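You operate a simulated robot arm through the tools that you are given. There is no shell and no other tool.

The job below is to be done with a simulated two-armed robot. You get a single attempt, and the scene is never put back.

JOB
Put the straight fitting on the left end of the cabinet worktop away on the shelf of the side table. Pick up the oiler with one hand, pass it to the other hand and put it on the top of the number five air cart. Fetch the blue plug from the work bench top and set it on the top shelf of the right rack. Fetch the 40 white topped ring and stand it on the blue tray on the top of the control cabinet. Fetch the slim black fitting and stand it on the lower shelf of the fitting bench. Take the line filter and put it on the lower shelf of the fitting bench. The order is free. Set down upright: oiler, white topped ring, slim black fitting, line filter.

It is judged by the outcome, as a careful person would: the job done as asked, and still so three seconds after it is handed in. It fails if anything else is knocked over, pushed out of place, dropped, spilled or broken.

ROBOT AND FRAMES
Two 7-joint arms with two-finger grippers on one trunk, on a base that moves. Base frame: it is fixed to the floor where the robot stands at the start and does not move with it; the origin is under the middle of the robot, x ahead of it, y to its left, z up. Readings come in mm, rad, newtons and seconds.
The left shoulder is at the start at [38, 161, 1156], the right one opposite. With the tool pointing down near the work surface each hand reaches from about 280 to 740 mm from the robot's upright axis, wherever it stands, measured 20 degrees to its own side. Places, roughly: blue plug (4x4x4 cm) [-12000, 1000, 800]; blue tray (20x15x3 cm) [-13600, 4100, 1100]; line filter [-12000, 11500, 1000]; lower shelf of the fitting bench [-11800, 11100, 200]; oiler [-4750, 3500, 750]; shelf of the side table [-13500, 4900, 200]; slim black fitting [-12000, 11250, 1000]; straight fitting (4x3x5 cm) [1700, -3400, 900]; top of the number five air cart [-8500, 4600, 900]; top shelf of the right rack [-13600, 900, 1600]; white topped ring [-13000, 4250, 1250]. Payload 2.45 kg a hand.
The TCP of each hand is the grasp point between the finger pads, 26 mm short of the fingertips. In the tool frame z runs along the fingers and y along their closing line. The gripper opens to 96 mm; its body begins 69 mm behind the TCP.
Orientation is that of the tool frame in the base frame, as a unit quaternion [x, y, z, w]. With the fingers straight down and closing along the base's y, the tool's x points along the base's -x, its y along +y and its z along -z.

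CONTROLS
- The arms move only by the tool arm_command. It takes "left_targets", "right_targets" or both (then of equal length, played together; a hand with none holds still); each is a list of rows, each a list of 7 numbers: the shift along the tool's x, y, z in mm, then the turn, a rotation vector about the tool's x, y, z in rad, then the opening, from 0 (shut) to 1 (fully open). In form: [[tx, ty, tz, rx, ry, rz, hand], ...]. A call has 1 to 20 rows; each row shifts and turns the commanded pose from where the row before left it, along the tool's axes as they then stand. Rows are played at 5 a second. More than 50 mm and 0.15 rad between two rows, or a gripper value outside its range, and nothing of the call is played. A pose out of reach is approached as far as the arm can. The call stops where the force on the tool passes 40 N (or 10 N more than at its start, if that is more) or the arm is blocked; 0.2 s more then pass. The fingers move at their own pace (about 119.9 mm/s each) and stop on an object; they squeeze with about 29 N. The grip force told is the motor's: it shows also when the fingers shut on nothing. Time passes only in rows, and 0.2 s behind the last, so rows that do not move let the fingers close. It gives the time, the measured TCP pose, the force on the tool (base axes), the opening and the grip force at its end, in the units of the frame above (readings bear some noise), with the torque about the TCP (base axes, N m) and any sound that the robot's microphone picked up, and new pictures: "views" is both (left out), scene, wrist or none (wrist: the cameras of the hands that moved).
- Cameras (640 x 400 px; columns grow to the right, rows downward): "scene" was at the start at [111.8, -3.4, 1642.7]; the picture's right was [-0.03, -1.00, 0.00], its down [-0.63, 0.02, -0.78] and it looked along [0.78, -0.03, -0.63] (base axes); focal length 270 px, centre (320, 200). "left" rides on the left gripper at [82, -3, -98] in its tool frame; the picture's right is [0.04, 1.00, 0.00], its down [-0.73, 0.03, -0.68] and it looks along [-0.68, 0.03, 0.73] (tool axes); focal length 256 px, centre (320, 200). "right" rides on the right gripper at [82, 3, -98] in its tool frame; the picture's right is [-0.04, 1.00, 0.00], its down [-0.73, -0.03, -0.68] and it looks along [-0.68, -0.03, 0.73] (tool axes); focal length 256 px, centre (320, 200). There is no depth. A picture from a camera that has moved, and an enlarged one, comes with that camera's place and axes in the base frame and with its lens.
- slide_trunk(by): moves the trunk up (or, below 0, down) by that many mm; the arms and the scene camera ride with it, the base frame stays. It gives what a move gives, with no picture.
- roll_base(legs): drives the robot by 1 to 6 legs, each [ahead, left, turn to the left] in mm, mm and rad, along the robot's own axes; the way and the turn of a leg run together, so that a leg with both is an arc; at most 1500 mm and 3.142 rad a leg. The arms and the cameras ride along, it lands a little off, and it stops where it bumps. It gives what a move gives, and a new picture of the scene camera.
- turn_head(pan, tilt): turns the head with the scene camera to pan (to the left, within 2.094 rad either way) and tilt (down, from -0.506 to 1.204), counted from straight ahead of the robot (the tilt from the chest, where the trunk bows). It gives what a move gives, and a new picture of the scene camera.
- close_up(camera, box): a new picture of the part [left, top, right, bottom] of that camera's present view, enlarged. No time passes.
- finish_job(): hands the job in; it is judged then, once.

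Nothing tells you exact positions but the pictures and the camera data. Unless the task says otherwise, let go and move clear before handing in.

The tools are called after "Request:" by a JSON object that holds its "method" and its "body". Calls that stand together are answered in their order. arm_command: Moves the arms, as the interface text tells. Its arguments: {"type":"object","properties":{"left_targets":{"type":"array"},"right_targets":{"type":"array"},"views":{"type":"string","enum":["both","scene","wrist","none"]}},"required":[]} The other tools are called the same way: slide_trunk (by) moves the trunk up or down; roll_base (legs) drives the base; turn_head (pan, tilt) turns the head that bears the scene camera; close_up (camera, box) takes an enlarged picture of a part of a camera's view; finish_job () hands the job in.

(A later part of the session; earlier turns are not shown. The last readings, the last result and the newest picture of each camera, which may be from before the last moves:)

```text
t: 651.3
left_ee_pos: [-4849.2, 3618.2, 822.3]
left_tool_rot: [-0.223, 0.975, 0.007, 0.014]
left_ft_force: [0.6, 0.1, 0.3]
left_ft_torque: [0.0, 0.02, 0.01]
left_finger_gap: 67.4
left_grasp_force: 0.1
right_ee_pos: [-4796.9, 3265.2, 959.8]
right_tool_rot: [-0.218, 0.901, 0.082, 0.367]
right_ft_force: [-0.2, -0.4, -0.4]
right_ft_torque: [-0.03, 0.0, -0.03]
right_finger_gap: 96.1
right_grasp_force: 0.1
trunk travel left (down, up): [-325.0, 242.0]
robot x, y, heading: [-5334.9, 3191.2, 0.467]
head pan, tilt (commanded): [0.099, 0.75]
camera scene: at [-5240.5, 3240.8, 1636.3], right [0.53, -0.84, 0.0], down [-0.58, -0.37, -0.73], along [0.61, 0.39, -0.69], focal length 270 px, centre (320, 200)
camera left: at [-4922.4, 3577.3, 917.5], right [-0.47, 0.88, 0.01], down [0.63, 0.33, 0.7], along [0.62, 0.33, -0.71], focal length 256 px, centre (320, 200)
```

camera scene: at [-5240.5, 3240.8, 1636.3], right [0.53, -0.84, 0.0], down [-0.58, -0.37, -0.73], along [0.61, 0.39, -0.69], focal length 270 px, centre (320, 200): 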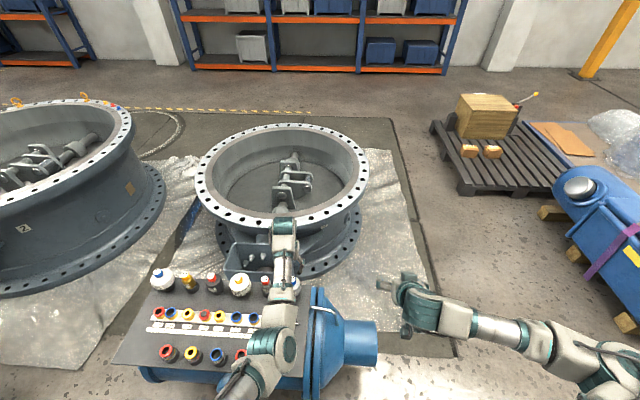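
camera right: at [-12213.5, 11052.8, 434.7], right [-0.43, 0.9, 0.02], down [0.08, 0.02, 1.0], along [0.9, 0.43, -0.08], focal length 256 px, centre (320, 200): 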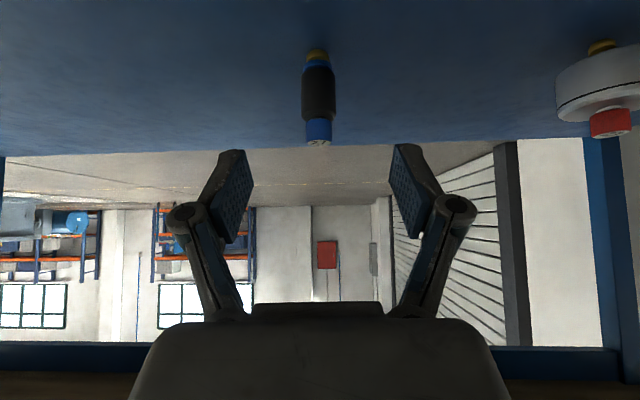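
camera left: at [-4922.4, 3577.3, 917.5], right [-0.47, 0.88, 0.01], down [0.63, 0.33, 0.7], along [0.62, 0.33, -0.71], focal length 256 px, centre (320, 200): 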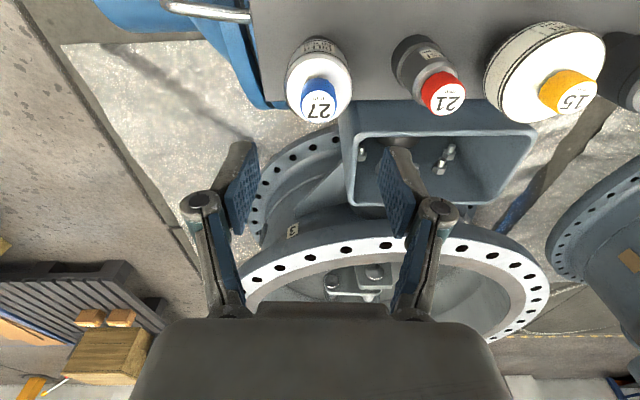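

Aligned over the cap. Descending to grip the cap just above the drum.

Request:
{"method": "arm_command", "body": {"left_targets": [[-3, 0, 40, 0, 0, 0, 0.65], [0, 0, 30, 0, 0, 0, 0.65], [0, 0, 0, 0, 0, 0, 0.65]], "views": "wrist"}}

Request:
{"method": "close_up", "body": {"camera": "left", "box": [230, 80, 430, 240]}}

```text
t: 652.1
left_ee_pos: [-4845.0, 3621.6, 754.8]
left_tool_rot: [-0.223, 0.975, 0.007, 0.013]
left_ft_force: [0.0, 1.0, -0.2]
left_ft_torque: [-0.01, -0.02, 0.04]
left_finger_gap: 62.6
left_grasp_force: 0.1
right_ee_pos: [-4796.2, 3264.6, 959.7]
right_tool_rot: [-0.219, 0.9, 0.083, 0.366]
right_ft_force: [-0.3, 0.0, -1.2]
right_ft_torque: [0.01, 0.02, 0.0]
right_finger_gap: 95.8
right_grasp_force: 0.0
trunk travel left (down, up): [-325.0, 242.0]
robot x, y, heading: [-5334.6, 3188.4, 0.463]
head pan, tilt (commanded): [0.099, 0.75]
camera left: at [-4918.0, 3581.4, 848.8], right [-0.47, 0.88, 0.01], down [0.63, 0.33, 0.7], along [0.62, 0.33, -0.71], focal length 256 px, centre (320, 200)
```

left: 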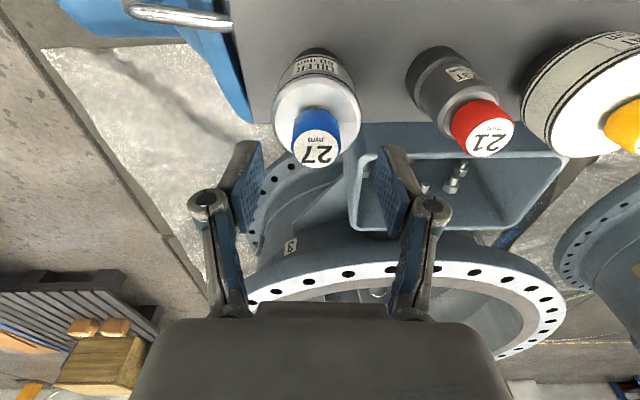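

```text
2.50 times, centred on (330, 160) of left
camera zoom: at [-4918.0, 3581.4, 848.8], right [-0.47, 0.88, 0.01], down [0.63, 0.33, 0.7], along [0.62, 0.33, -0.71], focal length 640 px, centre (295, 300)
```

zoom: 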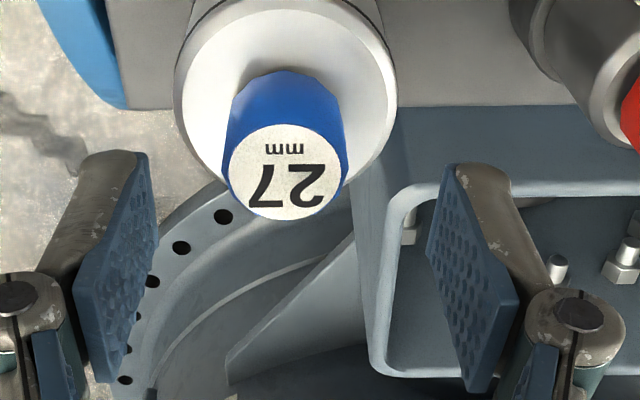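

Request:
{"method": "arm_command", "body": {"left_targets": [[5, -2, 10, 0, 0, 0, 0.65], [0, 0, 9, 0, 0, 0, 0.65], [0, 0, 0, 0, 0, 0, 0.65]], "views": "wrist"}}

Request:
{"method": "close_up", "body": {"camera": "left", "box": [200, 90, 440, 240]}}

```text
t: 652.9
left_ee_pos: [-4848.0, 3617.9, 733.6]
left_tool_rot: [-0.222, 0.975, 0.007, 0.014]
left_ft_force: [-0.7, -0.3, 0.5]
left_ft_torque: [0.03, 0.01, -0.01]
left_finger_gap: 62.2
left_grasp_force: 0.0
right_ee_pos: [-4797.1, 3264.7, 959.3]
right_tool_rot: [-0.22, 0.9, 0.083, 0.366]
right_ft_force: [0.4, 0.4, -0.4]
right_ft_torque: [0.0, -0.01, 0.02]
right_finger_gap: 95.9
right_grasp_force: 0.0
trunk travel left (down, up): [-325.0, 242.0]
robot x, y, heading: [-5331.0, 3187.2, 0.46]
head pan, tilt (commanded): [0.099, 0.75]
camera left: at [-4921.8, 3577.0, 829.3], right [-0.47, 0.88, 0.01], down [0.63, 0.33, 0.7], along [0.62, 0.33, -0.71], focal length 256 px, centre (320, 200)
```

left: 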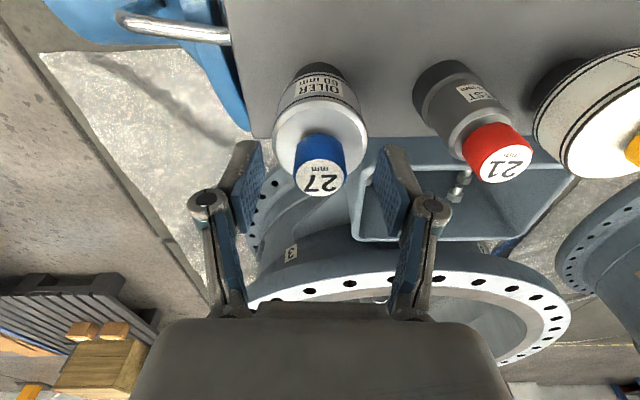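

```text
2.67 times, centred on (320, 165) of left
camera zoom: at [-4921.8, 3577.0, 829.3], right [-0.47, 0.88, 0.01], down [0.63, 0.33, 0.7], along [0.62, 0.33, -0.71], focal length 683 px, centre (320, 293)
```

zoom: 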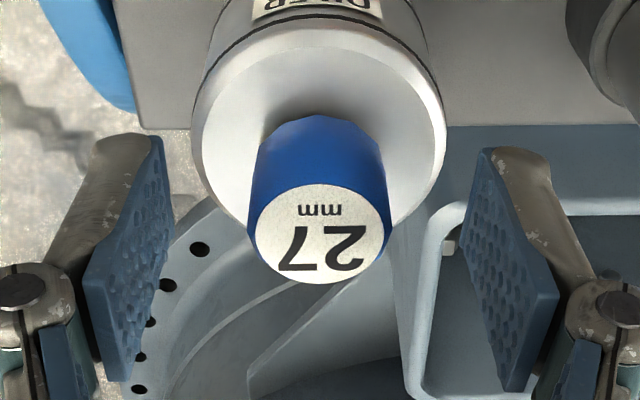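

The cap is centred between the pads. Closing on it.

Request:
{"method": "arm_command", "body": {"left_targets": [[0, 0, 2, 0, 0, 0, 0.6], [0, 0, 0, 0, 0, 0, 0.35], [0, 0, 0, 0, 0, 0, 0.1], [0, 0, 0, 0, 0, 0, 0], [0, 0, 0, 0, 0, 0, 0], [0, 0, 0, 0, 0, 0, 0]], "views": "wrist"}}

```text
t: 654.3
left_ee_pos: [-4849.1, 3616.9, 732.5]
left_tool_rot: [-0.223, 0.975, 0.007, 0.014]
left_ft_force: [-0.4, -1.3, -0.2]
left_ft_torque: [0.0, 0.01, 0.02]
left_finger_gap: 29.4
left_grasp_force: 29.1
right_ee_pos: [-4796.2, 3265.3, 959.3]
right_tool_rot: [-0.22, 0.9, 0.083, 0.366]
right_ft_force: [0.0, 0.1, 0.7]
right_ft_torque: [0.03, 0.0, -0.06]
right_finger_gap: 96.0
right_grasp_force: 0.1
trunk travel left (down, up): [-325.0, 242.0]
robot x, y, heading: [-5333.8, 3188.1, 0.47]
head pan, tilt (commanded): [0.099, 0.75]
camera left: at [-4922.1, 3577.1, 827.1], right [-0.47, 0.88, 0.01], down [0.63, 0.33, 0.7], along [0.62, 0.33, -0.71], focal length 256 px, centre (320, 200)
```

left: 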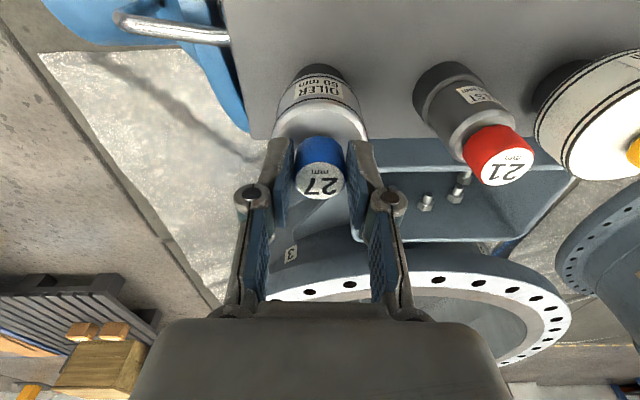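

Cap gripped at 29 mm. Lifting straight out of its stand.

Request:
{"method": "arm_command", "body": {"left_targets": [[0, 0, -10, 0, 0, 0, 0], [0, 0, -15, 0, 0, 0, 0], [0, 0, -25, 0, 0, 0, 0], [0, 0, 0, 0, 0, 0, 0]], "views": "wrist"}}

```text
t: 655.3
left_ee_pos: [-4849.7, 3615.7, 781.0]
left_tool_rot: [-0.222, 0.975, 0.007, 0.014]
left_ft_force: [-0.1, 0.4, -2.9]
left_ft_torque: [-0.01, 0.06, 0.03]
left_finger_gap: 29.3
left_grasp_force: 29.1
right_ee_pos: [-4796.3, 3265.2, 959.8]
right_tool_rot: [-0.22, 0.9, 0.083, 0.366]
right_ft_force: [0.0, -1.2, 0.3]
right_ft_torque: [-0.02, -0.03, 0.0]
right_finger_gap: 96.1
right_grasp_force: 0.0
trunk travel left (down, up): [-325.0, 242.0]
robot x, y, heading: [-5333.9, 3188.9, 0.466]
head pan, tilt (commanded): [0.099, 0.75]
camera left: at [-4924.1, 3576.4, 876.9], right [-0.47, 0.88, 0.01], down [0.63, 0.33, 0.7], along [0.62, 0.33, -0.71], focal length 256 px, centre (320, 200)
```

left: 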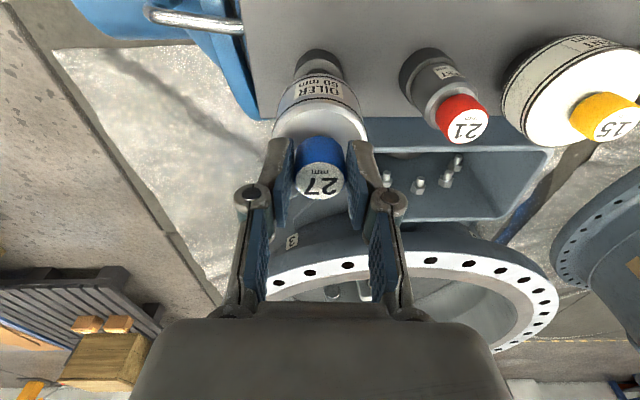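

The oiler is out, its label readable. I lift it further and back away into the lane for the hand-over.

Request:
{"method": "arm_command", "body": {"left_targets": [[0, 0, -35, 0, 0, 0, 0], [0, 0, -40, 0, 0, 0, 0], [0, 0, -40, 0, 0, 0, 0], [0, 0, 0, 0, 0, 0, 0]], "views": "none"}}

Request:
{"method": "roll_base", "body": {"legs": [[-400, 0, 0]]}}

Request:
{"method": "arm_command", "body": {"left_targets": [[0, 0, 0, 0, 0, 0, 0], [0, 0, 0, 0, 0, 0, 0]], "views": "both"}}

```text
t: 656.3
left_ee_pos: [-4852.7, 3612.4, 897.0]
left_tool_rot: [-0.223, 0.975, 0.007, 0.013]
left_ft_force: [0.2, -0.6, -3.5]
left_ft_torque: [-0.04, 0.02, 0.04]
left_finger_gap: 29.5
left_grasp_force: 29.0
right_ee_pos: [-4796.5, 3265.6, 958.5]
right_tool_rot: [-0.22, 0.9, 0.084, 0.366]
right_ft_force: [0.4, -0.4, -0.4]
right_ft_torque: [0.02, -0.03, 0.01]
right_finger_gap: 96.0
right_grasp_force: 0.1
trunk travel left (down, up): [-325.0, 242.0]
robot x, y, heading: [-5334.3, 3190.2, 0.461]
head pan, tilt (commanded): [0.099, 0.75]
```

```text
t: 658.8
left_ee_pos: [-5212.4, 3436.5, 897.9]
left_tool_rot: [-0.228, 0.974, 0.008, 0.014]
left_ft_force: [-0.3, 0.0, -3.6]
left_ft_torque: [0.0, 0.03, -0.01]
left_finger_gap: 29.1
left_grasp_force: 28.5
right_ee_pos: [-5153.6, 3088.5, 958.6]
right_tool_rot: [-0.223, 0.9, 0.084, 0.366]
right_ft_force: [-0.8, 0.7, 0.2]
right_ft_torque: [-0.02, 0.03, 0.01]
right_finger_gap: 96.1
right_grasp_force: 0.1
trunk travel left (down, up): [-325.0, 242.0]
robot x, y, heading: [-5685.4, 3005.7, 0.477]
head pan, tilt (commanded): [0.099, 0.75]
camera scene: at [-5595.3, 3061.2, 1636.2], right [0.54, -0.84, 0.0], down [-0.58, -0.37, -0.73], along [0.61, 0.4, -0.69], focal length 270 px, centre (320, 200)
```

scene: 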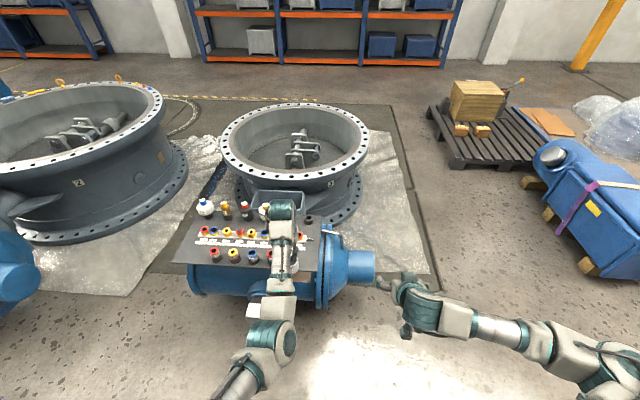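

```text
t: 659.4
left_ee_pos: [-5214.7, 3435.3, 900.1]
left_tool_rot: [-0.227, 0.974, 0.007, 0.016]
left_ft_force: [-0.4, 0.6, -3.4]
left_ft_torque: [-0.03, 0.03, 0.0]
left_finger_gap: 29.2
left_grasp_force: 29.2
right_ee_pos: [-5156.7, 3087.8, 962.2]
right_tool_rot: [-0.224, 0.899, 0.085, 0.368]
right_ft_force: [0.4, -0.2, 0.1]
right_ft_torque: [-0.01, -0.03, 0.02]
right_finger_gap: 96.0
right_grasp_force: 0.1
trunk travel left (down, up): [-325.0, 242.0]
robot x, y, heading: [-5689.0, 3008.0, 0.476]
head pan, tilt (commanded): [0.099, 0.75]
camera scene: at [-5596.1, 3061.6, 1636.2], right [0.54, -0.84, 0.0], down [-0.58, -0.37, -0.73], along [0.61, 0.4, -0.69], focal length 270 px, centre (320, 200)
camera left: at [-5289.3, 3394.6, 995.5], right [-0.48, 0.88, 0.01], down [0.63, 0.34, 0.7], along [0.62, 0.34, -0.71], focal length 256 px, centre (320, 200)
```

scene: 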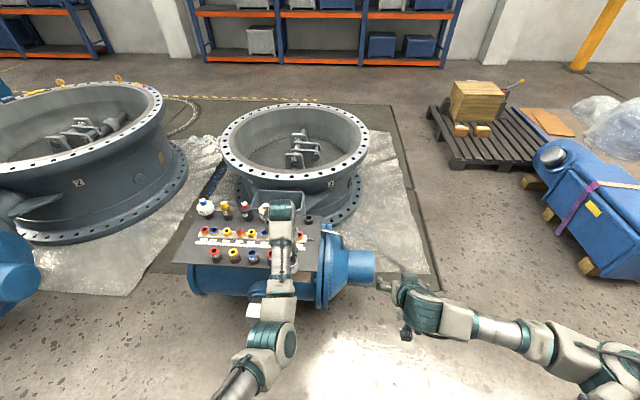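
left: 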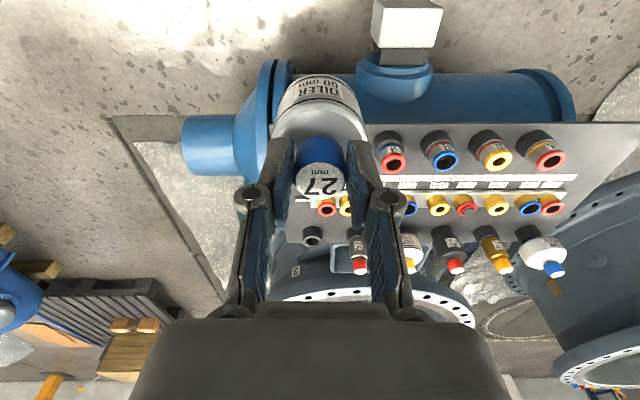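

Now the hand-over in free space: I bring the oiler (left hand) toward the middle and set up the right hand lower, with a flatter tilt of about 55°, to take the drum from behind.

Request:
{"method": "arm_command", "body": {"left_targets": [[0, -37, 0, 0, 0, 0, 0], [0, -37, 0, 0, 0, 0, 0], [0, -36, 0, 0, 0, 0, 0], [0, 0, 0, 0, 0, 0, 0], [0, 0, 0, 0, 0, 0, 0], [0, 0, 0, 0, 0, 0, 0]], "right_targets": [[22.9, 10, 23.8, 0, 0, 0, 1], [22.9, 10, 23.8, 0, 0, 0, 1], [22.9, 10, 23.8, 0, 0, 0, 1], [0, 0, 0, 0, -0.094, 0, 1], [0, 0, 0, 0, -0.094, 0, 1], [0, 0, 0, 0, 0, 0, 1]], "views": "both"}}

```text
t: 660.8
left_ee_pos: [-5167.1, 3337.7, 900.1]
left_tool_rot: [-0.228, 0.974, 0.008, 0.016]
left_ft_force: [0.1, 1.2, -3.3]
left_ft_torque: [0.0, 0.01, -0.05]
left_finger_gap: 29.3
left_grasp_force: 28.8
right_ee_pos: [-5170.0, 3113.9, 862.3]
right_tool_rot: [-0.219, 0.881, 0.095, 0.409]
right_ft_force: [0.2, 0.1, -0.1]
right_ft_torque: [0.01, -0.01, 0.0]
right_finger_gap: 96.0
right_grasp_force: 0.1
right hand out of reach, approached as far as the arm can: row 5
trunk travel left (down, up): [-325.0, 242.0]
robot x, y, heading: [-5691.7, 3007.6, 0.471]
head pan, tilt (commanded): [0.099, 0.75]
camera scene: at [-5595.7, 3061.2, 1636.2], right [0.54, -0.84, 0.0], down [-0.58, -0.37, -0.73], along [0.61, 0.4, -0.69], focal length 270 px, centre (320, 200)
camera right: at [-5284.4, 3056.9, 862.5], right [-0.44, 0.9, 0.02], down [-0.03, -0.04, 1.0], along [0.9, 0.44, 0.04], focal length 256 px, centre (320, 200)
camera left: at [-5240.3, 3295.6, 994.7], right [-0.48, 0.88, 0.01], down [0.63, 0.34, 0.7], along [0.62, 0.34, -0.71], focal length 256 px, centre (320, 200)
```

scene: 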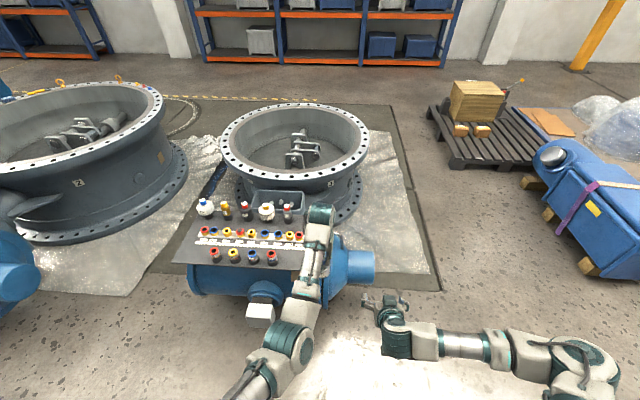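
right: 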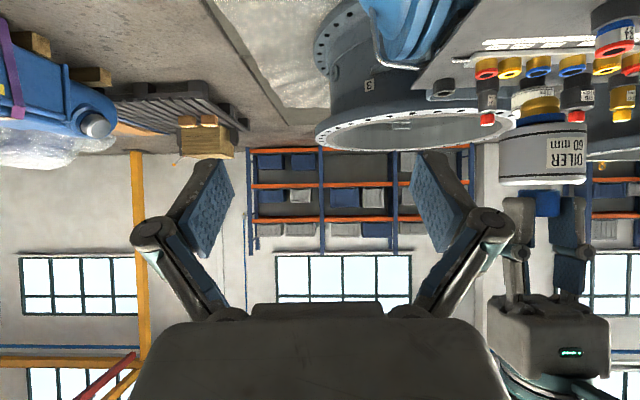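
left: 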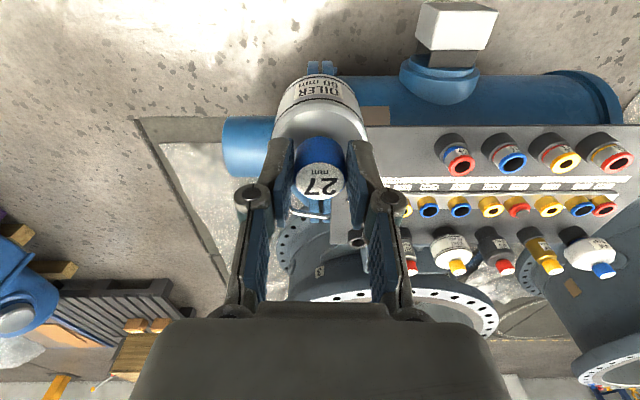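

The right wrist view shows the oiler's label and drum (centre near z = 840). I slide the right hand sideways behind the oiler, keeping well back of it.

Request:
{"method": "arm_command", "body": {"right_targets": [[3.5, 39.7, 1.4, 0, 0, 0, 1], [3.5, 39.7, 1.4, 0, 0, 0, 1], [3.5, 39.7, 1.4, 0, 0, 0, 1], [3.5, 39.7, 1.4, 0, 0, 0, 1], [3.5, 39.7, 1.4, 0, 0, 0, 1], [0, 0, 0, 0, 0, 0, 1]], "views": "both"}}

```text
t: 662.4
left_ee_pos: [-5188.8, 3395.8, 893.8]
left_tool_rot: [-0.266, 0.963, 0.036, 0.01]
left_ft_force: [-0.4, 0.0, -4.1]
left_ft_torque: [-0.05, 0.01, 0.0]
left_finger_gap: 29.4
left_grasp_force: 29.0
right_ee_pos: [-5240.1, 3261.4, 839.6]
right_tool_rot: [-0.197, 0.884, 0.075, 0.416]
right_ft_force: [0.7, -0.2, -0.9]
right_ft_torque: [-0.04, 0.01, -0.01]
right_finger_gap: 95.9
right_grasp_force: 0.0
trunk travel left (down, up): [-325.0, 242.0]
robot x, y, heading: [-5690.6, 3008.9, 0.473]
head pan, tilt (commanded): [0.099, 0.75]
stopped in row 6 (right hand): the arm was blocked; the commanded pose is now the measured one
camera scene: at [-5595.9, 3061.8, 1636.2], right [0.54, -0.84, 0.0], down [-0.58, -0.37, -0.73], along [0.61, 0.4, -0.69], focal length 270 px, centre (320, 200)
camera right: at [-5357.8, 3211.9, 838.9], right [-0.39, 0.92, 0.0], down [-0.05, -0.02, 1.0], along [0.92, 0.39, 0.05], focal length 256 px, centre (320, 200)
```

scene: 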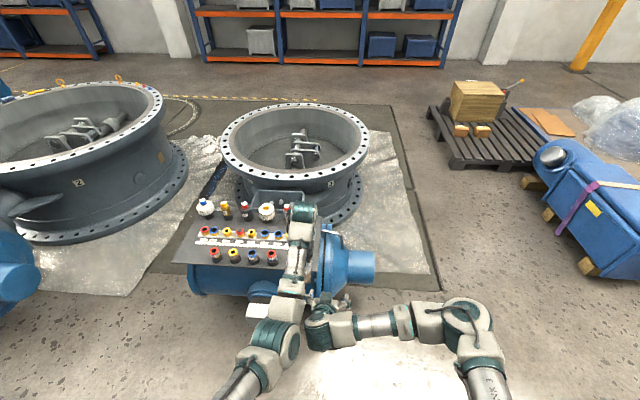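
right: 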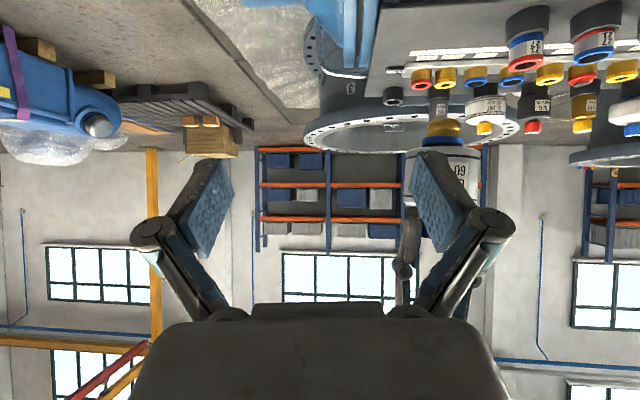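

The right wrist bumped the left elbow and pushed the left arm a bit; the oiler is still held. I move the right hand back out first.

Request:
{"method": "arm_command", "body": {"right_targets": [[0, -40, 0, 0, 0, 0, 1], [0, -40, 0, 0, 0, 0, 1], [0, -40, 0, 0, 0, 0, 1], [0, -40, 0, 0, 0, 0, 1], [0, 0, 0, 0, 0, 0, 1]], "views": "both"}}

Request:
{"method": "arm_command", "body": {"left_targets": [[0, 0, 0, 0, 0, 0, 0], [0, 0, 0, 0, 0, 0, 0]], "views": "wrist"}}

```text
t: 663.6
left_ee_pos: [-5187.4, 3396.1, 892.9]
left_tool_rot: [-0.265, 0.964, 0.034, 0.01]
left_ft_force: [0.0, 0.4, -4.1]
left_ft_torque: [-0.02, 0.01, 0.01]
left_finger_gap: 29.3
left_grasp_force: 29.0
right_ee_pos: [-5174.3, 3118.5, 845.6]
right_tool_rot: [-0.199, 0.884, 0.078, 0.415]
right_ft_force: [-0.5, 0.3, 0.6]
right_ft_torque: [0.0, 0.02, -0.01]
right_finger_gap: 96.3
right_grasp_force: 0.1
trunk travel left (down, up): [-325.0, 242.0]
robot x, y, heading: [-5685.9, 3006.4, 0.473]
head pan, tilt (commanded): [0.099, 0.75]
camera scene: at [-5594.8, 3060.9, 1636.2], right [0.54, -0.84, 0.0], down [-0.58, -0.37, -0.73], along [0.61, 0.4, -0.69], focal length 270 px, centre (320, 200)
camera right: at [-5292.5, 3068.3, 845.0], right [-0.39, 0.92, 0.0], down [-0.04, -0.02, 1.0], along [0.92, 0.39, 0.05], focal length 256 px, centre (320, 200)
```

scene: 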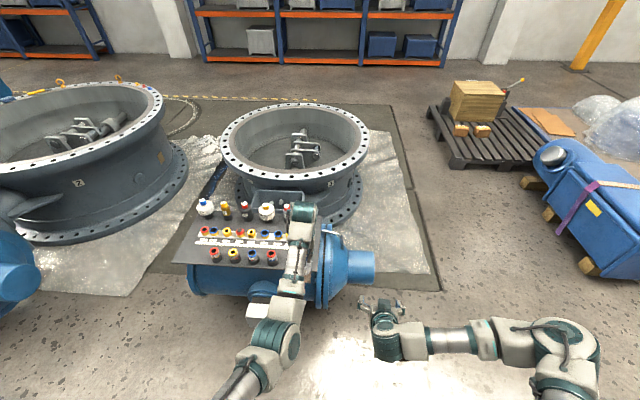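
right: 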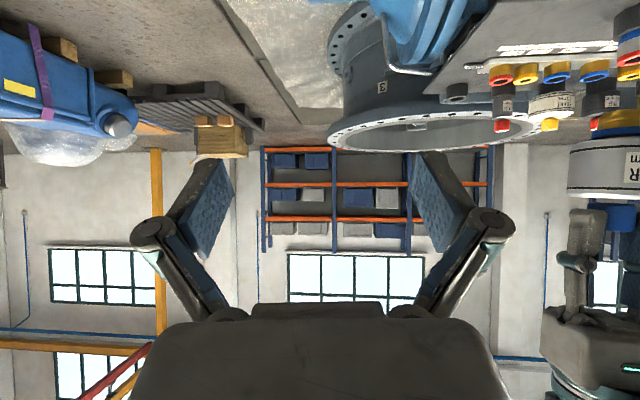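

```text
t: 664.2
left_ee_pos: [-5188.4, 3394.9, 892.5]
left_tool_rot: [-0.266, 0.963, 0.036, 0.009]
left_ft_force: [-0.3, -0.1, -4.2]
left_ft_torque: [-0.03, 0.02, 0.02]
left_finger_gap: 29.4
left_grasp_force: 28.9
right_ee_pos: [-5175.0, 3117.8, 845.2]
right_tool_rot: [-0.198, 0.884, 0.078, 0.416]
right_ft_force: [-0.1, 0.9, 0.2]
right_ft_torque: [0.0, -0.02, -0.01]
right_finger_gap: 96.2
right_grasp_force: 0.1
trunk travel left (down, up): [-325.0, 242.0]
robot x, y, heading: [-5690.8, 3004.6, 0.473]
head pan, tilt (commanded): [0.099, 0.75]
camera left: at [-5254.8, 3342.7, 987.6], right [-0.55, 0.84, 0.06], down [0.62, 0.35, 0.71], along [0.57, 0.42, -0.7], focal length 256 px, centre (320, 200)
```

left: 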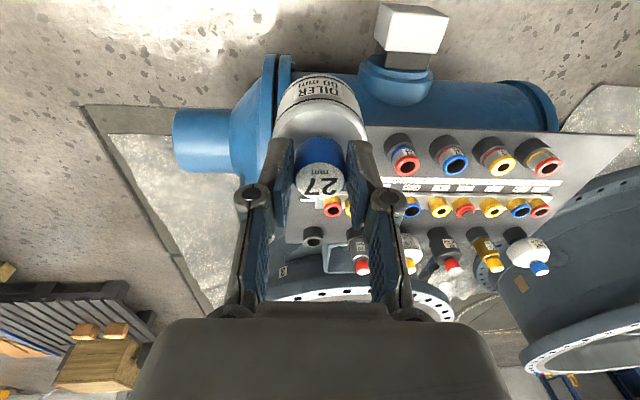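

The oiler is still firmly held. The left elbow sits in front of my chest, so I first test whether the left arm can be drawn in from here, also levelling the small tilt from the bump.

Request:
{"method": "roll_base", "body": {"legs": [[-250, 0, 0]]}}

Request:
{"method": "arm_command", "body": {"left_targets": [[0, 0, 0, 0.06, 0.005, 0, 0], [25, 0, 0, 0, 0, 0, 0], [25, 0, 0, 0, 0, 0, 0], [0, 0, 0, 0, 0, 0, 0]], "views": "none"}}

```text
t: 666.0
left_ee_pos: [-5409.3, 3285.8, 894.5]
left_tool_rot: [-0.269, 0.962, 0.036, 0.01]
left_ft_force: [-0.6, 0.7, -3.7]
left_ft_torque: [-0.04, -0.01, 0.01]
left_finger_gap: 29.3
left_grasp_force: 28.8
right_ee_pos: [-5395.0, 3009.6, 846.2]
right_tool_rot: [-0.202, 0.883, 0.079, 0.415]
right_ft_force: [0.1, -0.1, 0.2]
right_ft_torque: [0.01, -0.02, 0.0]
right_finger_gap: 96.1
right_grasp_force: 0.1
trunk travel left (down, up): [-325.0, 242.0]
robot x, y, heading: [-5906.8, 2897.9, 0.48]
head pan, tilt (commanded): [0.099, 0.75]
camera scene: at [-5813.9, 2948.8, 1636.1], right [0.55, -0.84, 0.0], down [-0.57, -0.38, -0.73], along [0.61, 0.4, -0.69], focal length 270 px, centre (320, 200)
```

scene: 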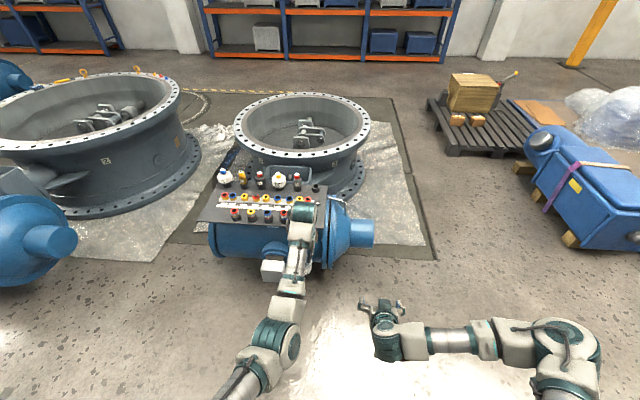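

```text
t: 667.0
left_ee_pos: [-5438.3, 3266.9, 878.5]
left_tool_rot: [-0.269, 0.963, 0.006, 0.018]
left_ft_force: [0.6, 0.7, -4.0]
left_ft_torque: [0.0, -0.01, -0.03]
left_finger_gap: 29.1
left_grasp_force: 29.2
left hand out of reach, approached as far as the arm can: row 2, 3
right_ee_pos: [-5397.2, 3007.6, 846.5]
right_tool_rot: [-0.202, 0.882, 0.08, 0.418]
right_ft_force: [-0.4, 0.2, 0.4]
right_ft_torque: [0.01, 0.0, -0.02]
right_finger_gap: 96.1
right_grasp_force: 0.0
trunk travel left (down, up): [-325.0, 242.0]
robot x, y, heading: [-5907.3, 2890.0, 0.484]
head pan, tilt (commanded): [0.099, 0.75]
```

Drawing in works if I go lower at the same time. I continue down and back with the left hand.

Request:
{"method": "arm_command", "body": {"left_targets": [[20, 0, 32, 0, 0, 0, 0], [20, 0, 32, 0, 0, 0, 0], [25, 0, 30, 0, 0, 0, 0], [25, 0, 30, 0, 0, 0, 0], [25, 0, 25, 0, 0, 0, 0], [0, 0, 0, 0, 0, 0, 0]], "views": "scene"}}

```text
t: 668.4
left_ee_pos: [-5537.2, 3230.0, 719.0]
left_tool_rot: [-0.276, 0.961, 0.023, 0.015]
left_ft_force: [0.3, 0.8, -2.6]
left_ft_torque: [-0.05, 0.0, 0.02]
left_finger_gap: 29.1
left_grasp_force: 28.5
right_ee_pos: [-5397.2, 3007.3, 846.9]
right_tool_rot: [-0.202, 0.882, 0.081, 0.418]
right_ft_force: [0.0, 0.4, -0.5]
right_ft_torque: [-0.03, 0.03, 0.01]
right_finger_gap: 95.7
right_grasp_force: 0.1
trunk travel left (down, up): [-325.0, 242.0]
robot x, y, heading: [-5908.0, 2895.6, 0.48]
head pan, tilt (commanded): [0.099, 0.75]
camera scene: at [-5815.5, 2948.5, 1636.3], right [0.55, -0.84, 0.0], down [-0.57, -0.38, -0.73], along [0.61, 0.4, -0.69], focal length 270 px, centre (320, 200)
```

scene: 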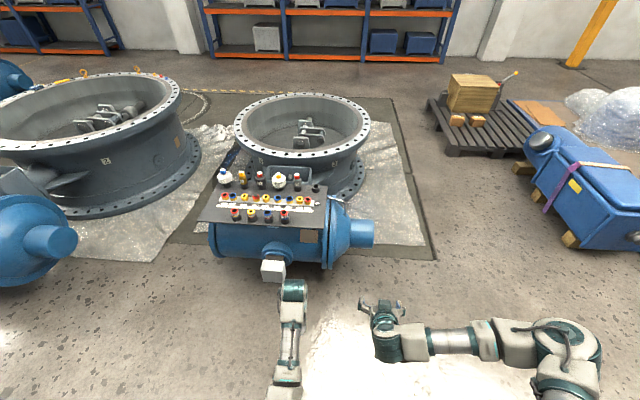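

The left arm is freely drawn in now. I bring it outward and up again to get the elbow to the side.

Request:
{"method": "arm_command", "body": {"left_targets": [[0, 30, -10, 0, 0, 0, 0], [0, 30, -30, 0, 0, 0, 0], [0, 20, -40, 0, 0, 0, 0], [0, 0, -40, 0, 0, 0, 0], [0, 0, -40, 0, 0, 0, 0], [0, 0, 0, 0, 0, 0, 0]], "views": "both"}}

```text
t: 669.8
left_ee_pos: [-5542.5, 3305.4, 817.7]
left_tool_rot: [-0.269, 0.963, 0.005, 0.019]
left_ft_force: [-0.1, 0.0, -4.3]
left_ft_torque: [-0.04, 0.06, -0.01]
left_finger_gap: 29.5
left_grasp_force: 28.9
left hand out of reach, approached as far as the arm can: row 3, 4, 5
right_ee_pos: [-5397.5, 3007.5, 848.2]
right_tool_rot: [-0.202, 0.882, 0.081, 0.418]
right_ft_force: [0.2, 0.6, -0.1]
right_ft_torque: [0.01, 0.02, -0.03]
right_finger_gap: 96.1
right_grasp_force: 0.1
trunk travel left (down, up): [-325.0, 242.0]
robot x, y, heading: [-5909.8, 2894.7, 0.481]
head pan, tilt (commanded): [0.099, 0.75]
camera scene: at [-5815.5, 2948.2, 1636.3], right [0.55, -0.84, 0.0], down [-0.57, -0.38, -0.73], along [0.61, 0.4, -0.69], focal length 270 px, centre (320, 200)
camera left: at [-5613.0, 3258.4, 913.1], right [-0.55, 0.83, 0.0], down [0.59, 0.39, 0.71], along [0.59, 0.39, -0.71], focal length 256 px, centre (320, 200)
```

scene: 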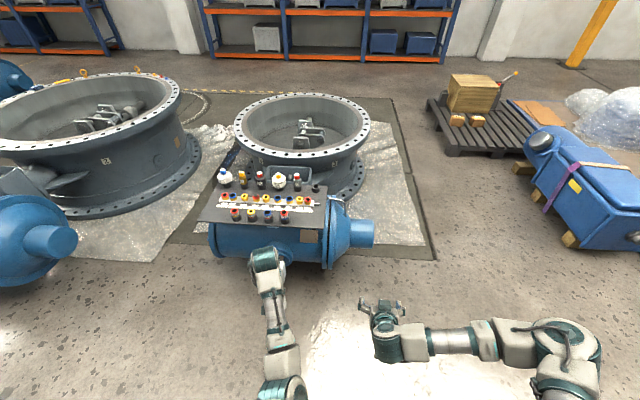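
left: 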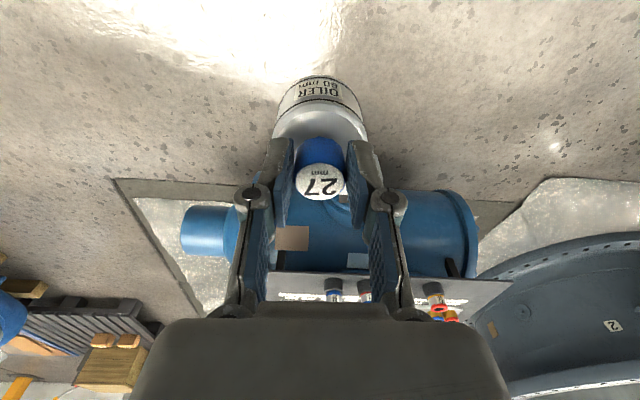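

The left arm keeps its elbow inside when raised, so I'll do the hand-over lower and from the side instead. First the left hand goes back down to its free region near the middle and yaws 90°, putting its camera box on the far side.

Request:
{"method": "arm_command", "body": {"left_targets": [[5, -25, 30, 0, 0, 0, 0], [10, -35, 30, 0, 0, 0, 0], [10, -35, 30, 0, 0, 0, 0], [10, -35, 10, 0, 0, 0, 0], [0, 0, 0, 0, 0, 0, 0]], "views": "none"}}

Request:
{"method": "arm_command", "body": {"left_targets": [[0, 0, 0, 0, 0, 0.14, 0], [0, 0, 0, 0, 0, 0.14, 0], [0, 0, 0, 0, 0, 0.14, 0], [0, 0, 0, 0, 0, 0.14, 0], [0, 0, 0, 0, 0, 0.14, 0], [0, 0, 0, 0, 0, 0.14, 0], [0, 0, 0, 0, 0, 0.14, 0], [0, 0, 0, 0, 0, 0.14, 0], [0, 0, 0, 0, 0, 0.14, 0], [0, 0, 0, 0, 0, 0.14, 0], [0, 0, 0, 0, 0, 0.14, 0], [0, 0, 0, 0, 0, 0, 0]], "views": "both"}}

```text
t: 671.2
left_ee_pos: [-5520.2, 3208.8, 711.9]
left_tool_rot: [-0.279, 0.96, 0.032, 0.013]
left_ft_force: [-0.1, 0.2, -2.7]
left_ft_torque: [-0.05, 0.01, -0.02]
left_finger_gap: 29.2
left_grasp_force: 29.2
right_ee_pos: [-5401.4, 3007.2, 849.7]
right_tool_rot: [-0.203, 0.882, 0.08, 0.419]
right_ft_force: [-0.2, 0.1, -0.5]
right_ft_torque: [0.0, 0.0, 0.0]
right_finger_gap: 96.1
right_grasp_force: 0.0
trunk travel left (down, up): [-325.0, 242.0]
robot x, y, heading: [-5911.4, 2894.6, 0.486]
head pan, tilt (commanded): [0.099, 0.75]
stopped in row 5 (left hand): the arm was blocked; the commanded pose is now the measured one
```

```text
t: 673.8
left_ee_pos: [-5519.9, 3206.4, 710.4]
left_tool_rot: [0.469, 0.882, 0.032, -0.011]
left_ft_force: [-0.4, -0.3, -3.3]
left_ft_torque: [0.02, 0.01, 0.0]
left_finger_gap: 29.2
left_grasp_force: 29.0
right_ee_pos: [-5399.8, 3006.1, 849.4]
right_tool_rot: [-0.202, 0.881, 0.08, 0.42]
right_ft_force: [0.5, 0.3, -0.1]
right_ft_torque: [0.0, 0.0, -0.01]
right_finger_gap: 95.8
right_grasp_force: 0.0
trunk travel left (down, up): [-325.0, 242.0]
robot x, y, heading: [-5911.3, 2895.8, 0.483]
head pan, tilt (commanded): [0.099, 0.75]
camera scene: at [-5816.2, 2949.0, 1636.3], right [0.55, -0.84, 0.0], down [-0.57, -0.38, -0.73], along [0.61, 0.4, -0.69], focal length 270 px, centre (320, 200)
camera left: at [-5568.0, 3265.5, 812.7], right [0.81, 0.59, 0.05], down [0.43, -0.64, 0.64], along [0.41, -0.5, -0.76], focal length 256 px, centre (320, 200)
```

scene: 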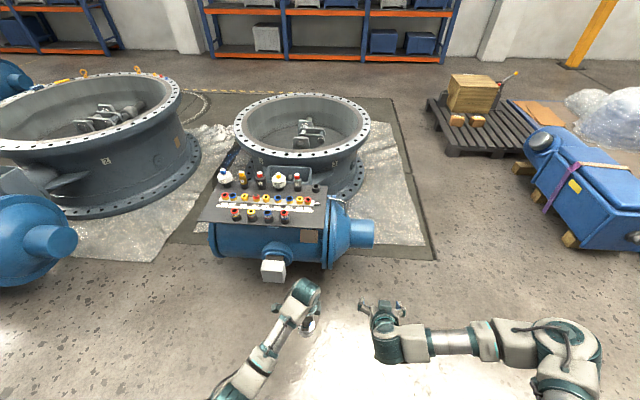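
left: 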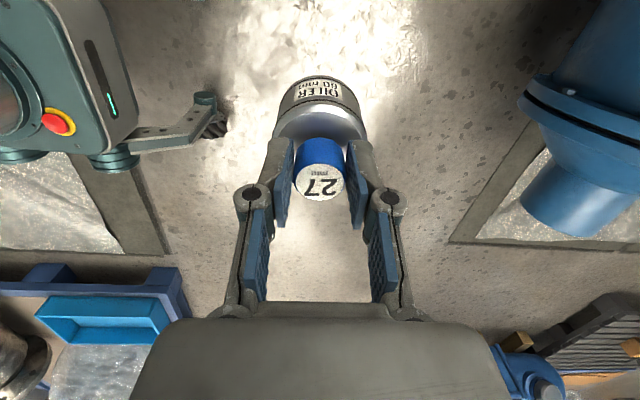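

The yaw also swung the left elbow outward, so the middle is free now. I level the oiler and turn the right hand to point left with a flat tilt.

Request:
{"method": "arm_command", "body": {"left_targets": [[0, 0, 0, 0.039, -0.08, 0, 0], [0, 0, 0, 0, 0, 0, 0], [0, 0, 0, 0, 0, 0, 0]], "right_targets": [[0, 0, 0, 0, -0.127, 0, 1], [0, 0, 0, 0, -0.127, 0, 1], [0, 0, 0, 0, 0, 0, 1]], "views": "none"}}

Request:
{"method": "arm_command", "body": {"right_targets": [[0, 0, 0, -0.127, 0, -0.059, 1], [0, 0, 0, -0.127, 0, -0.059, 1], [0, 0, 0, -0.127, 0, -0.059, 1], [0, 0, 0, -0.127, 0, -0.059, 1], [0, 0, 0, -0.127, 0, -0.059, 1], [0, 0, 0, -0.127, 0, -0.059, 1], [0, 0, 0, -0.127, 0, -0.059, 1], [0, 0, 0, -0.127, 0, -0.059, 1], [0, 0, 0, 0, 0, 0, 1]], "views": "both"}}

```text
t: 674.6
left_ee_pos: [-5519.4, 3206.2, 710.7]
left_tool_rot: [0.469, 0.883, -0.004, 0.017]
left_ft_force: [0.3, 0.1, -2.5]
left_ft_torque: [0.01, 0.02, -0.03]
left_finger_gap: 29.4
left_grasp_force: 29.1
right_ee_pos: [-5409.4, 3030.1, 862.8]
right_tool_rot: [-0.187, 0.824, 0.1, 0.526]
right_ft_force: [-0.3, 0.1, 0.1]
right_ft_torque: [-0.02, -0.02, -0.02]
right_finger_gap: 96.2
right_grasp_force: 0.0
right hand out of reach, approached as far as the arm can: row 2
trunk travel left (down, up): [-325.0, 242.0]
robot x, y, heading: [-5911.9, 2891.3, 0.484]
head pan, tilt (commanded): [0.099, 0.75]
```

```text
t: 676.6
left_ee_pos: [-5520.7, 3206.6, 712.8]
left_tool_rot: [0.469, 0.883, -0.003, 0.017]
left_ft_force: [-0.7, 1.0, -3.0]
left_ft_torque: [0.0, 0.02, 0.03]
left_finger_gap: 29.2
left_grasp_force: 28.8
right_ee_pos: [-5520.4, 3174.9, 973.2]
right_tool_rot: [-0.525, 0.681, 0.293, 0.418]
right_ft_force: [-0.6, -0.5, 0.8]
right_ft_torque: [-0.01, 0.04, -0.02]
right_finger_gap: 96.0
right_grasp_force: 0.0
right hand out of reach, approached as far as the arm can: row 1, 2, 3, 4, 5, 6, 7
trunk travel left (down, up): [-325.0, 242.0]
robot x, y, heading: [-5905.3, 2893.0, 0.477]
head pan, tilt (commanded): [0.099, 0.75]
camera scene: at [-5815.3, 2946.2, 1636.4], right [0.55, -0.84, 0.0], down [-0.57, -0.37, -0.73], along [0.61, 0.4, -0.68], focal length 270 px, centre (320, 200)
camera right: at [-5557.6, 3054.5, 947.4], right [-0.96, 0.3, 0.0], down [-0.08, -0.23, 0.97], along [0.29, 0.93, 0.24], focal length 256 px, centre (320, 200)
```

scene: 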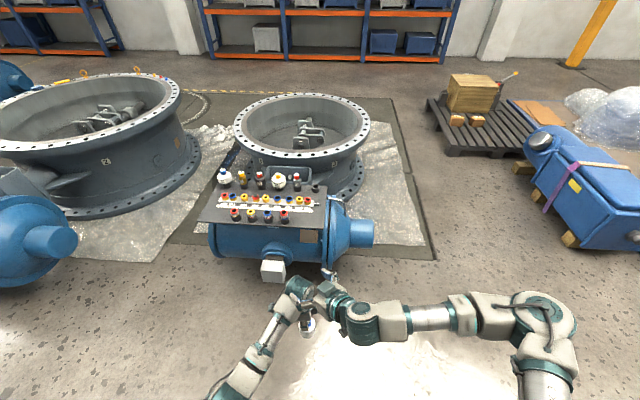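
right: 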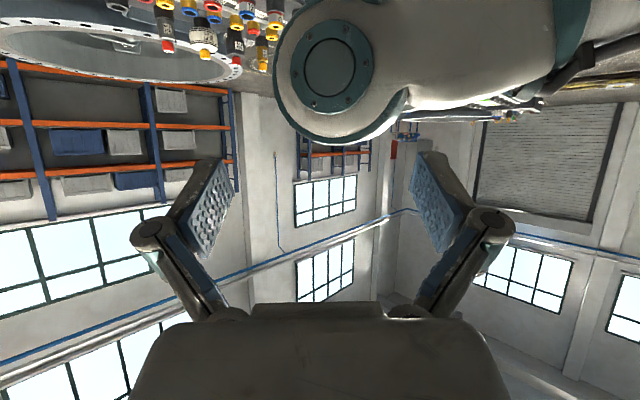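

The right hand drifted up and over because it was folded too tightly. I move it back to the right first, away from the left hand, then further ahead and down.

Request:
{"method": "arm_command", "body": {"right_targets": [[12.3, -23, -20.7, 0, 0, 0, 1], [12.3, -23, -20.7, 0, 0, 0, 1], [12.3, -23, -20.7, 0, 0, 0, 1], [12.3, -23, -20.7, 0, 0, 0, 1], [30, -13, 22, 0, 0, 0, 1], [30, -13, 22, 0, 0, 0, 1], [30, -13, 22, 0, 0, 0, 1], [0, 0, 0, 0, 0, 0, 1]], "views": "both"}}

```text
t: 678.4
left_ee_pos: [-5521.5, 3206.4, 710.6]
left_tool_rot: [0.47, 0.883, -0.004, 0.017]
left_ft_force: [-0.4, -0.4, -3.2]
left_ft_torque: [0.02, -0.01, 0.01]
left_finger_gap: 29.2
left_grasp_force: 28.8
right_ee_pos: [-5412.5, 3059.0, 863.7]
right_tool_rot: [-0.526, 0.681, 0.292, 0.417]
right_ft_force: [-0.1, 0.1, 0.3]
right_ft_torque: [0.02, -0.03, -0.03]
right_finger_gap: 95.8
right_grasp_force: 0.0
trunk travel left (down, up): [-325.0, 242.0]
robot x, y, heading: [-5909.8, 2892.0, 0.48]
head pan, tilt (commanded): [0.099, 0.75]
camera scene: at [-5815.9, 2947.6, 1636.4], right [0.55, -0.84, 0.0], down [-0.57, -0.37, -0.73], along [0.61, 0.4, -0.68], focal length 270 px, centre (320, 200)
camera right: at [-5449.7, 2938.6, 838.6], right [-0.96, 0.3, -0.01], down [-0.08, -0.23, 0.97], along [0.29, 0.93, 0.24], focal length 256 px, centre (320, 200)
```

scene: 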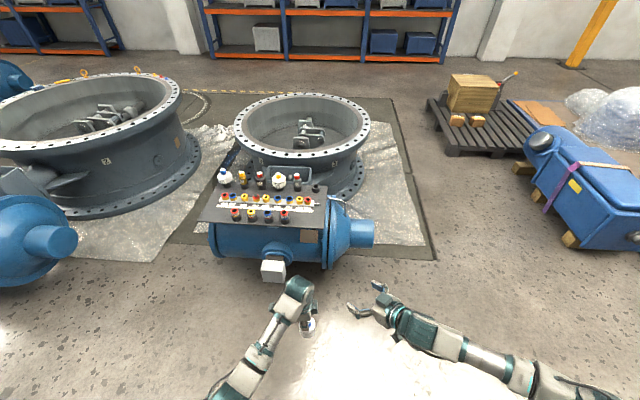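
right: 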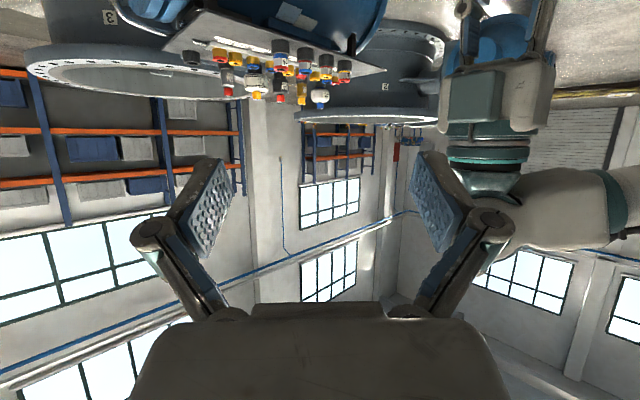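

Good, the right hand moves freely here. I turn it another 45° so that it points left toward the oiler.

Request:
{"method": "arm_command", "body": {"right_targets": [[0, 0, 0, -0.115, -0.005, -0.063, 1], [0, 0, 0, -0.115, -0.005, -0.063, 1], [0, 0, 0, -0.115, -0.005, -0.063, 1], [0, 0, 0, -0.115, -0.005, -0.063, 1], [0, 0, 0, -0.115, -0.005, -0.063, 1], [0, 0, 0, -0.115, -0.005, -0.063, 1], [0, 0, 0, 0, 0, 0, 1]], "views": "both"}}

```text
t: 680.0
left_ee_pos: [-5520.5, 3205.3, 711.5]
left_tool_rot: [0.469, 0.883, -0.004, 0.015]
left_ft_force: [-0.5, -0.9, -3.6]
left_ft_torque: [0.0, 0.01, -0.02]
left_finger_gap: 29.4
left_grasp_force: 28.9
right_ee_pos: [-5411.6, 3057.6, 864.0]
right_tool_rot: [0.747, -0.429, -0.43, -0.273]
right_ft_force: [-0.3, 0.3, -0.1]
right_ft_torque: [-0.01, 0.02, 0.01]
right_finger_gap: 96.1
right_grasp_force: 0.2
trunk travel left (down, up): [-325.0, 242.0]
robot x, y, heading: [-5907.3, 2890.1, 0.478]
head pan, tilt (commanded): [0.099, 0.75]
camera scene: at [-5814.9, 2947.2, 1636.3], right [0.55, -0.84, 0.0], down [-0.57, -0.37, -0.73], along [0.61, 0.4, -0.69], focal length 270 px, centre (320, 200)
camera right: at [-5352.5, 2946.0, 838.3], right [-0.88, -0.47, 0.0], down [0.11, -0.22, 0.97], along [-0.46, 0.86, 0.24], focal length 256 px, centre (320, 200)
```

scene: 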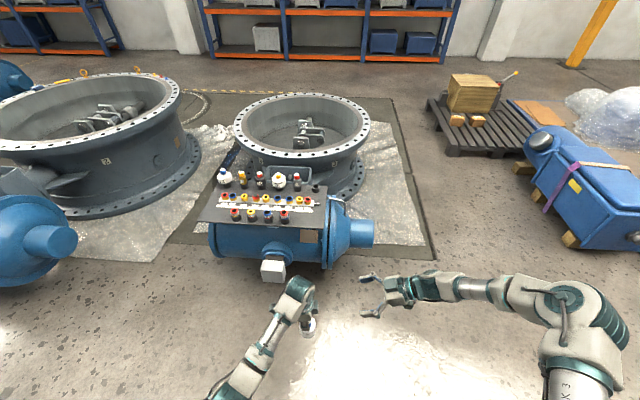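
right: 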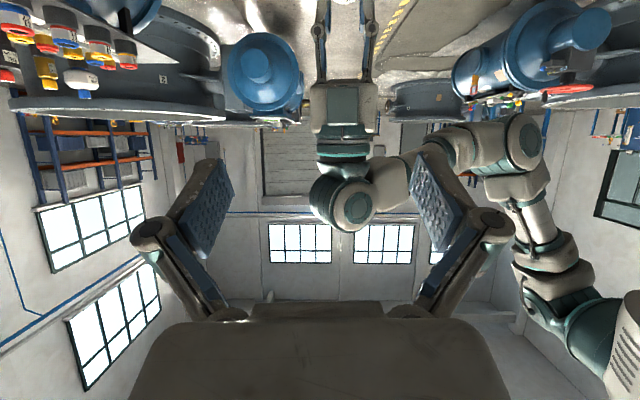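

The right hand points left with the view clear. I lower it to the drum's height while still well to the side, and check.

Request:
{"method": "arm_command", "body": {"right_targets": [[36.9, 7.4, 20.5, 0, 0, 0, 1], [36.9, 7.4, 20.5, 0, 0, 0, 1], [36.9, 7.4, 20.5, 0, 0, 0, 1], [36.9, 7.4, 20.5, 0, 0, 0, 1], [36.9, 7.4, 20.5, 0, 0, 0, 1], [0, 0, 0, 0, 0, 0, 1]], "views": "both"}}

```text
t: 681.4
left_ee_pos: [-5520.2, 3205.8, 711.0]
left_tool_rot: [0.469, 0.883, -0.004, 0.017]
left_ft_force: [-0.6, -0.4, -3.3]
left_ft_torque: [0.03, 0.01, 0.02]
left_finger_gap: 29.0
left_grasp_force: 29.3
right_ee_pos: [-5436.5, 3046.2, 649.5]
right_tool_rot: [0.746, -0.428, -0.431, -0.273]
right_ft_force: [-0.3, -0.4, 0.4]
right_ft_torque: [0.0, -0.01, 0.01]
right_finger_gap: 96.0
right_grasp_force: 0.1
trunk travel left (down, up): [-325.0, 242.0]
robot x, y, heading: [-5904.9, 2894.5, 0.481]
head pan, tilt (commanded): [0.099, 0.75]
camera scene: at [-5816.0, 2949.1, 1636.3], right [0.55, -0.84, 0.0], down [-0.57, -0.38, -0.73], along [0.61, 0.4, -0.69], focal length 270 px, centre (320, 200)
camera right: at [-5377.7, 2934.3, 624.4], right [-0.88, -0.47, 0.0], down [0.11, -0.22, 0.97], along [-0.45, 0.86, 0.24], focal length 256 px, centre (320, 200)
```

scene: 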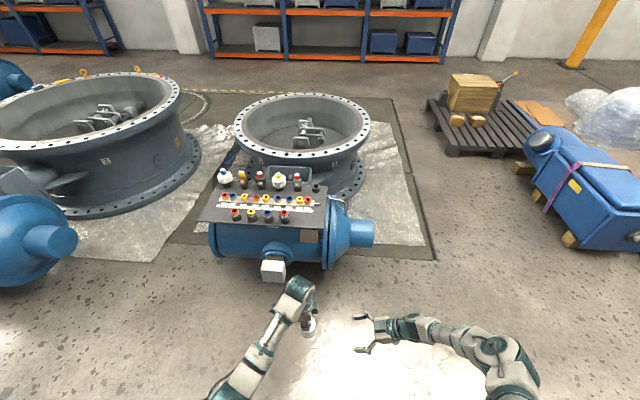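
right: 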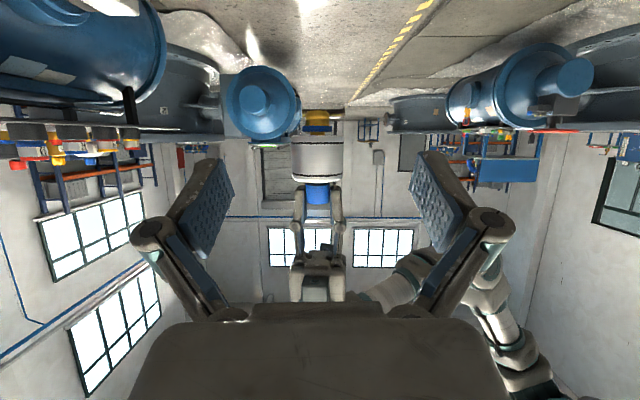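

The oiler is centred in the right hand's view, drum centre near z = 652. I advance toward it in two stages.

Request:
{"method": "arm_command", "body": {"right_targets": [[-21, -4.5, 36, 0, 0, 0, 1], [-20, -1.2, 36.4, 0, 0, 0, 1], [0, 0, 0, 0, 0, 0, 1]], "views": "both"}}

```text
t: 682.2
left_ee_pos: [-5519.9, 3206.8, 711.4]
left_tool_rot: [0.469, 0.883, -0.003, 0.016]
left_ft_force: [0.2, -0.3, -3.7]
left_ft_torque: [0.0, 0.04, -0.01]
left_finger_gap: 29.2
left_grasp_force: 29.4
right_ee_pos: [-5472.7, 3124.5, 649.5]
right_tool_rot: [0.746, -0.429, -0.429, -0.273]
right_ft_force: [1.1, 0.1, -0.3]
right_ft_torque: [0.03, -0.01, 0.0]
right_finger_gap: 96.0
right_grasp_force: 0.1
trunk travel left (down, up): [-325.0, 242.0]
robot x, y, heading: [-5907.7, 2893.3, 0.485]
head pan, tilt (commanded): [0.099, 0.75]
camera scene: at [-5816.8, 2951.3, 1636.3], right [0.55, -0.84, 0.0], down [-0.57, -0.38, -0.73], along [0.61, 0.4, -0.69], focal length 270 px, centre (320, 200)
camera right: at [-5413.9, 3013.0, 625.1], right [-0.88, -0.47, 0.0], down [0.11, -0.21, 0.97], along [-0.45, 0.86, 0.24], focal length 256 px, centre (320, 200)
```

scene: 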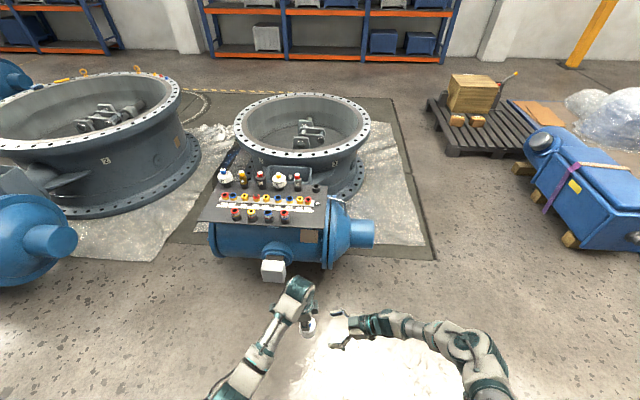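
right: 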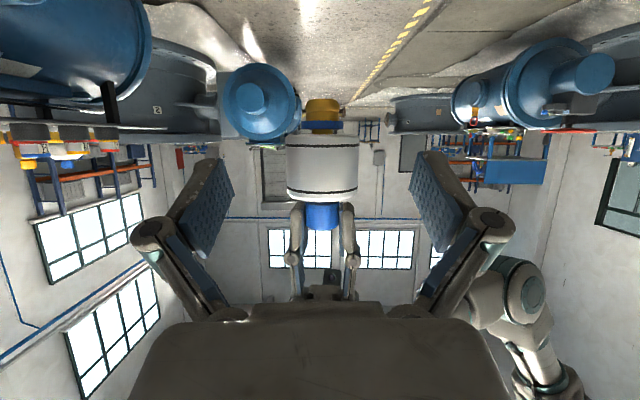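

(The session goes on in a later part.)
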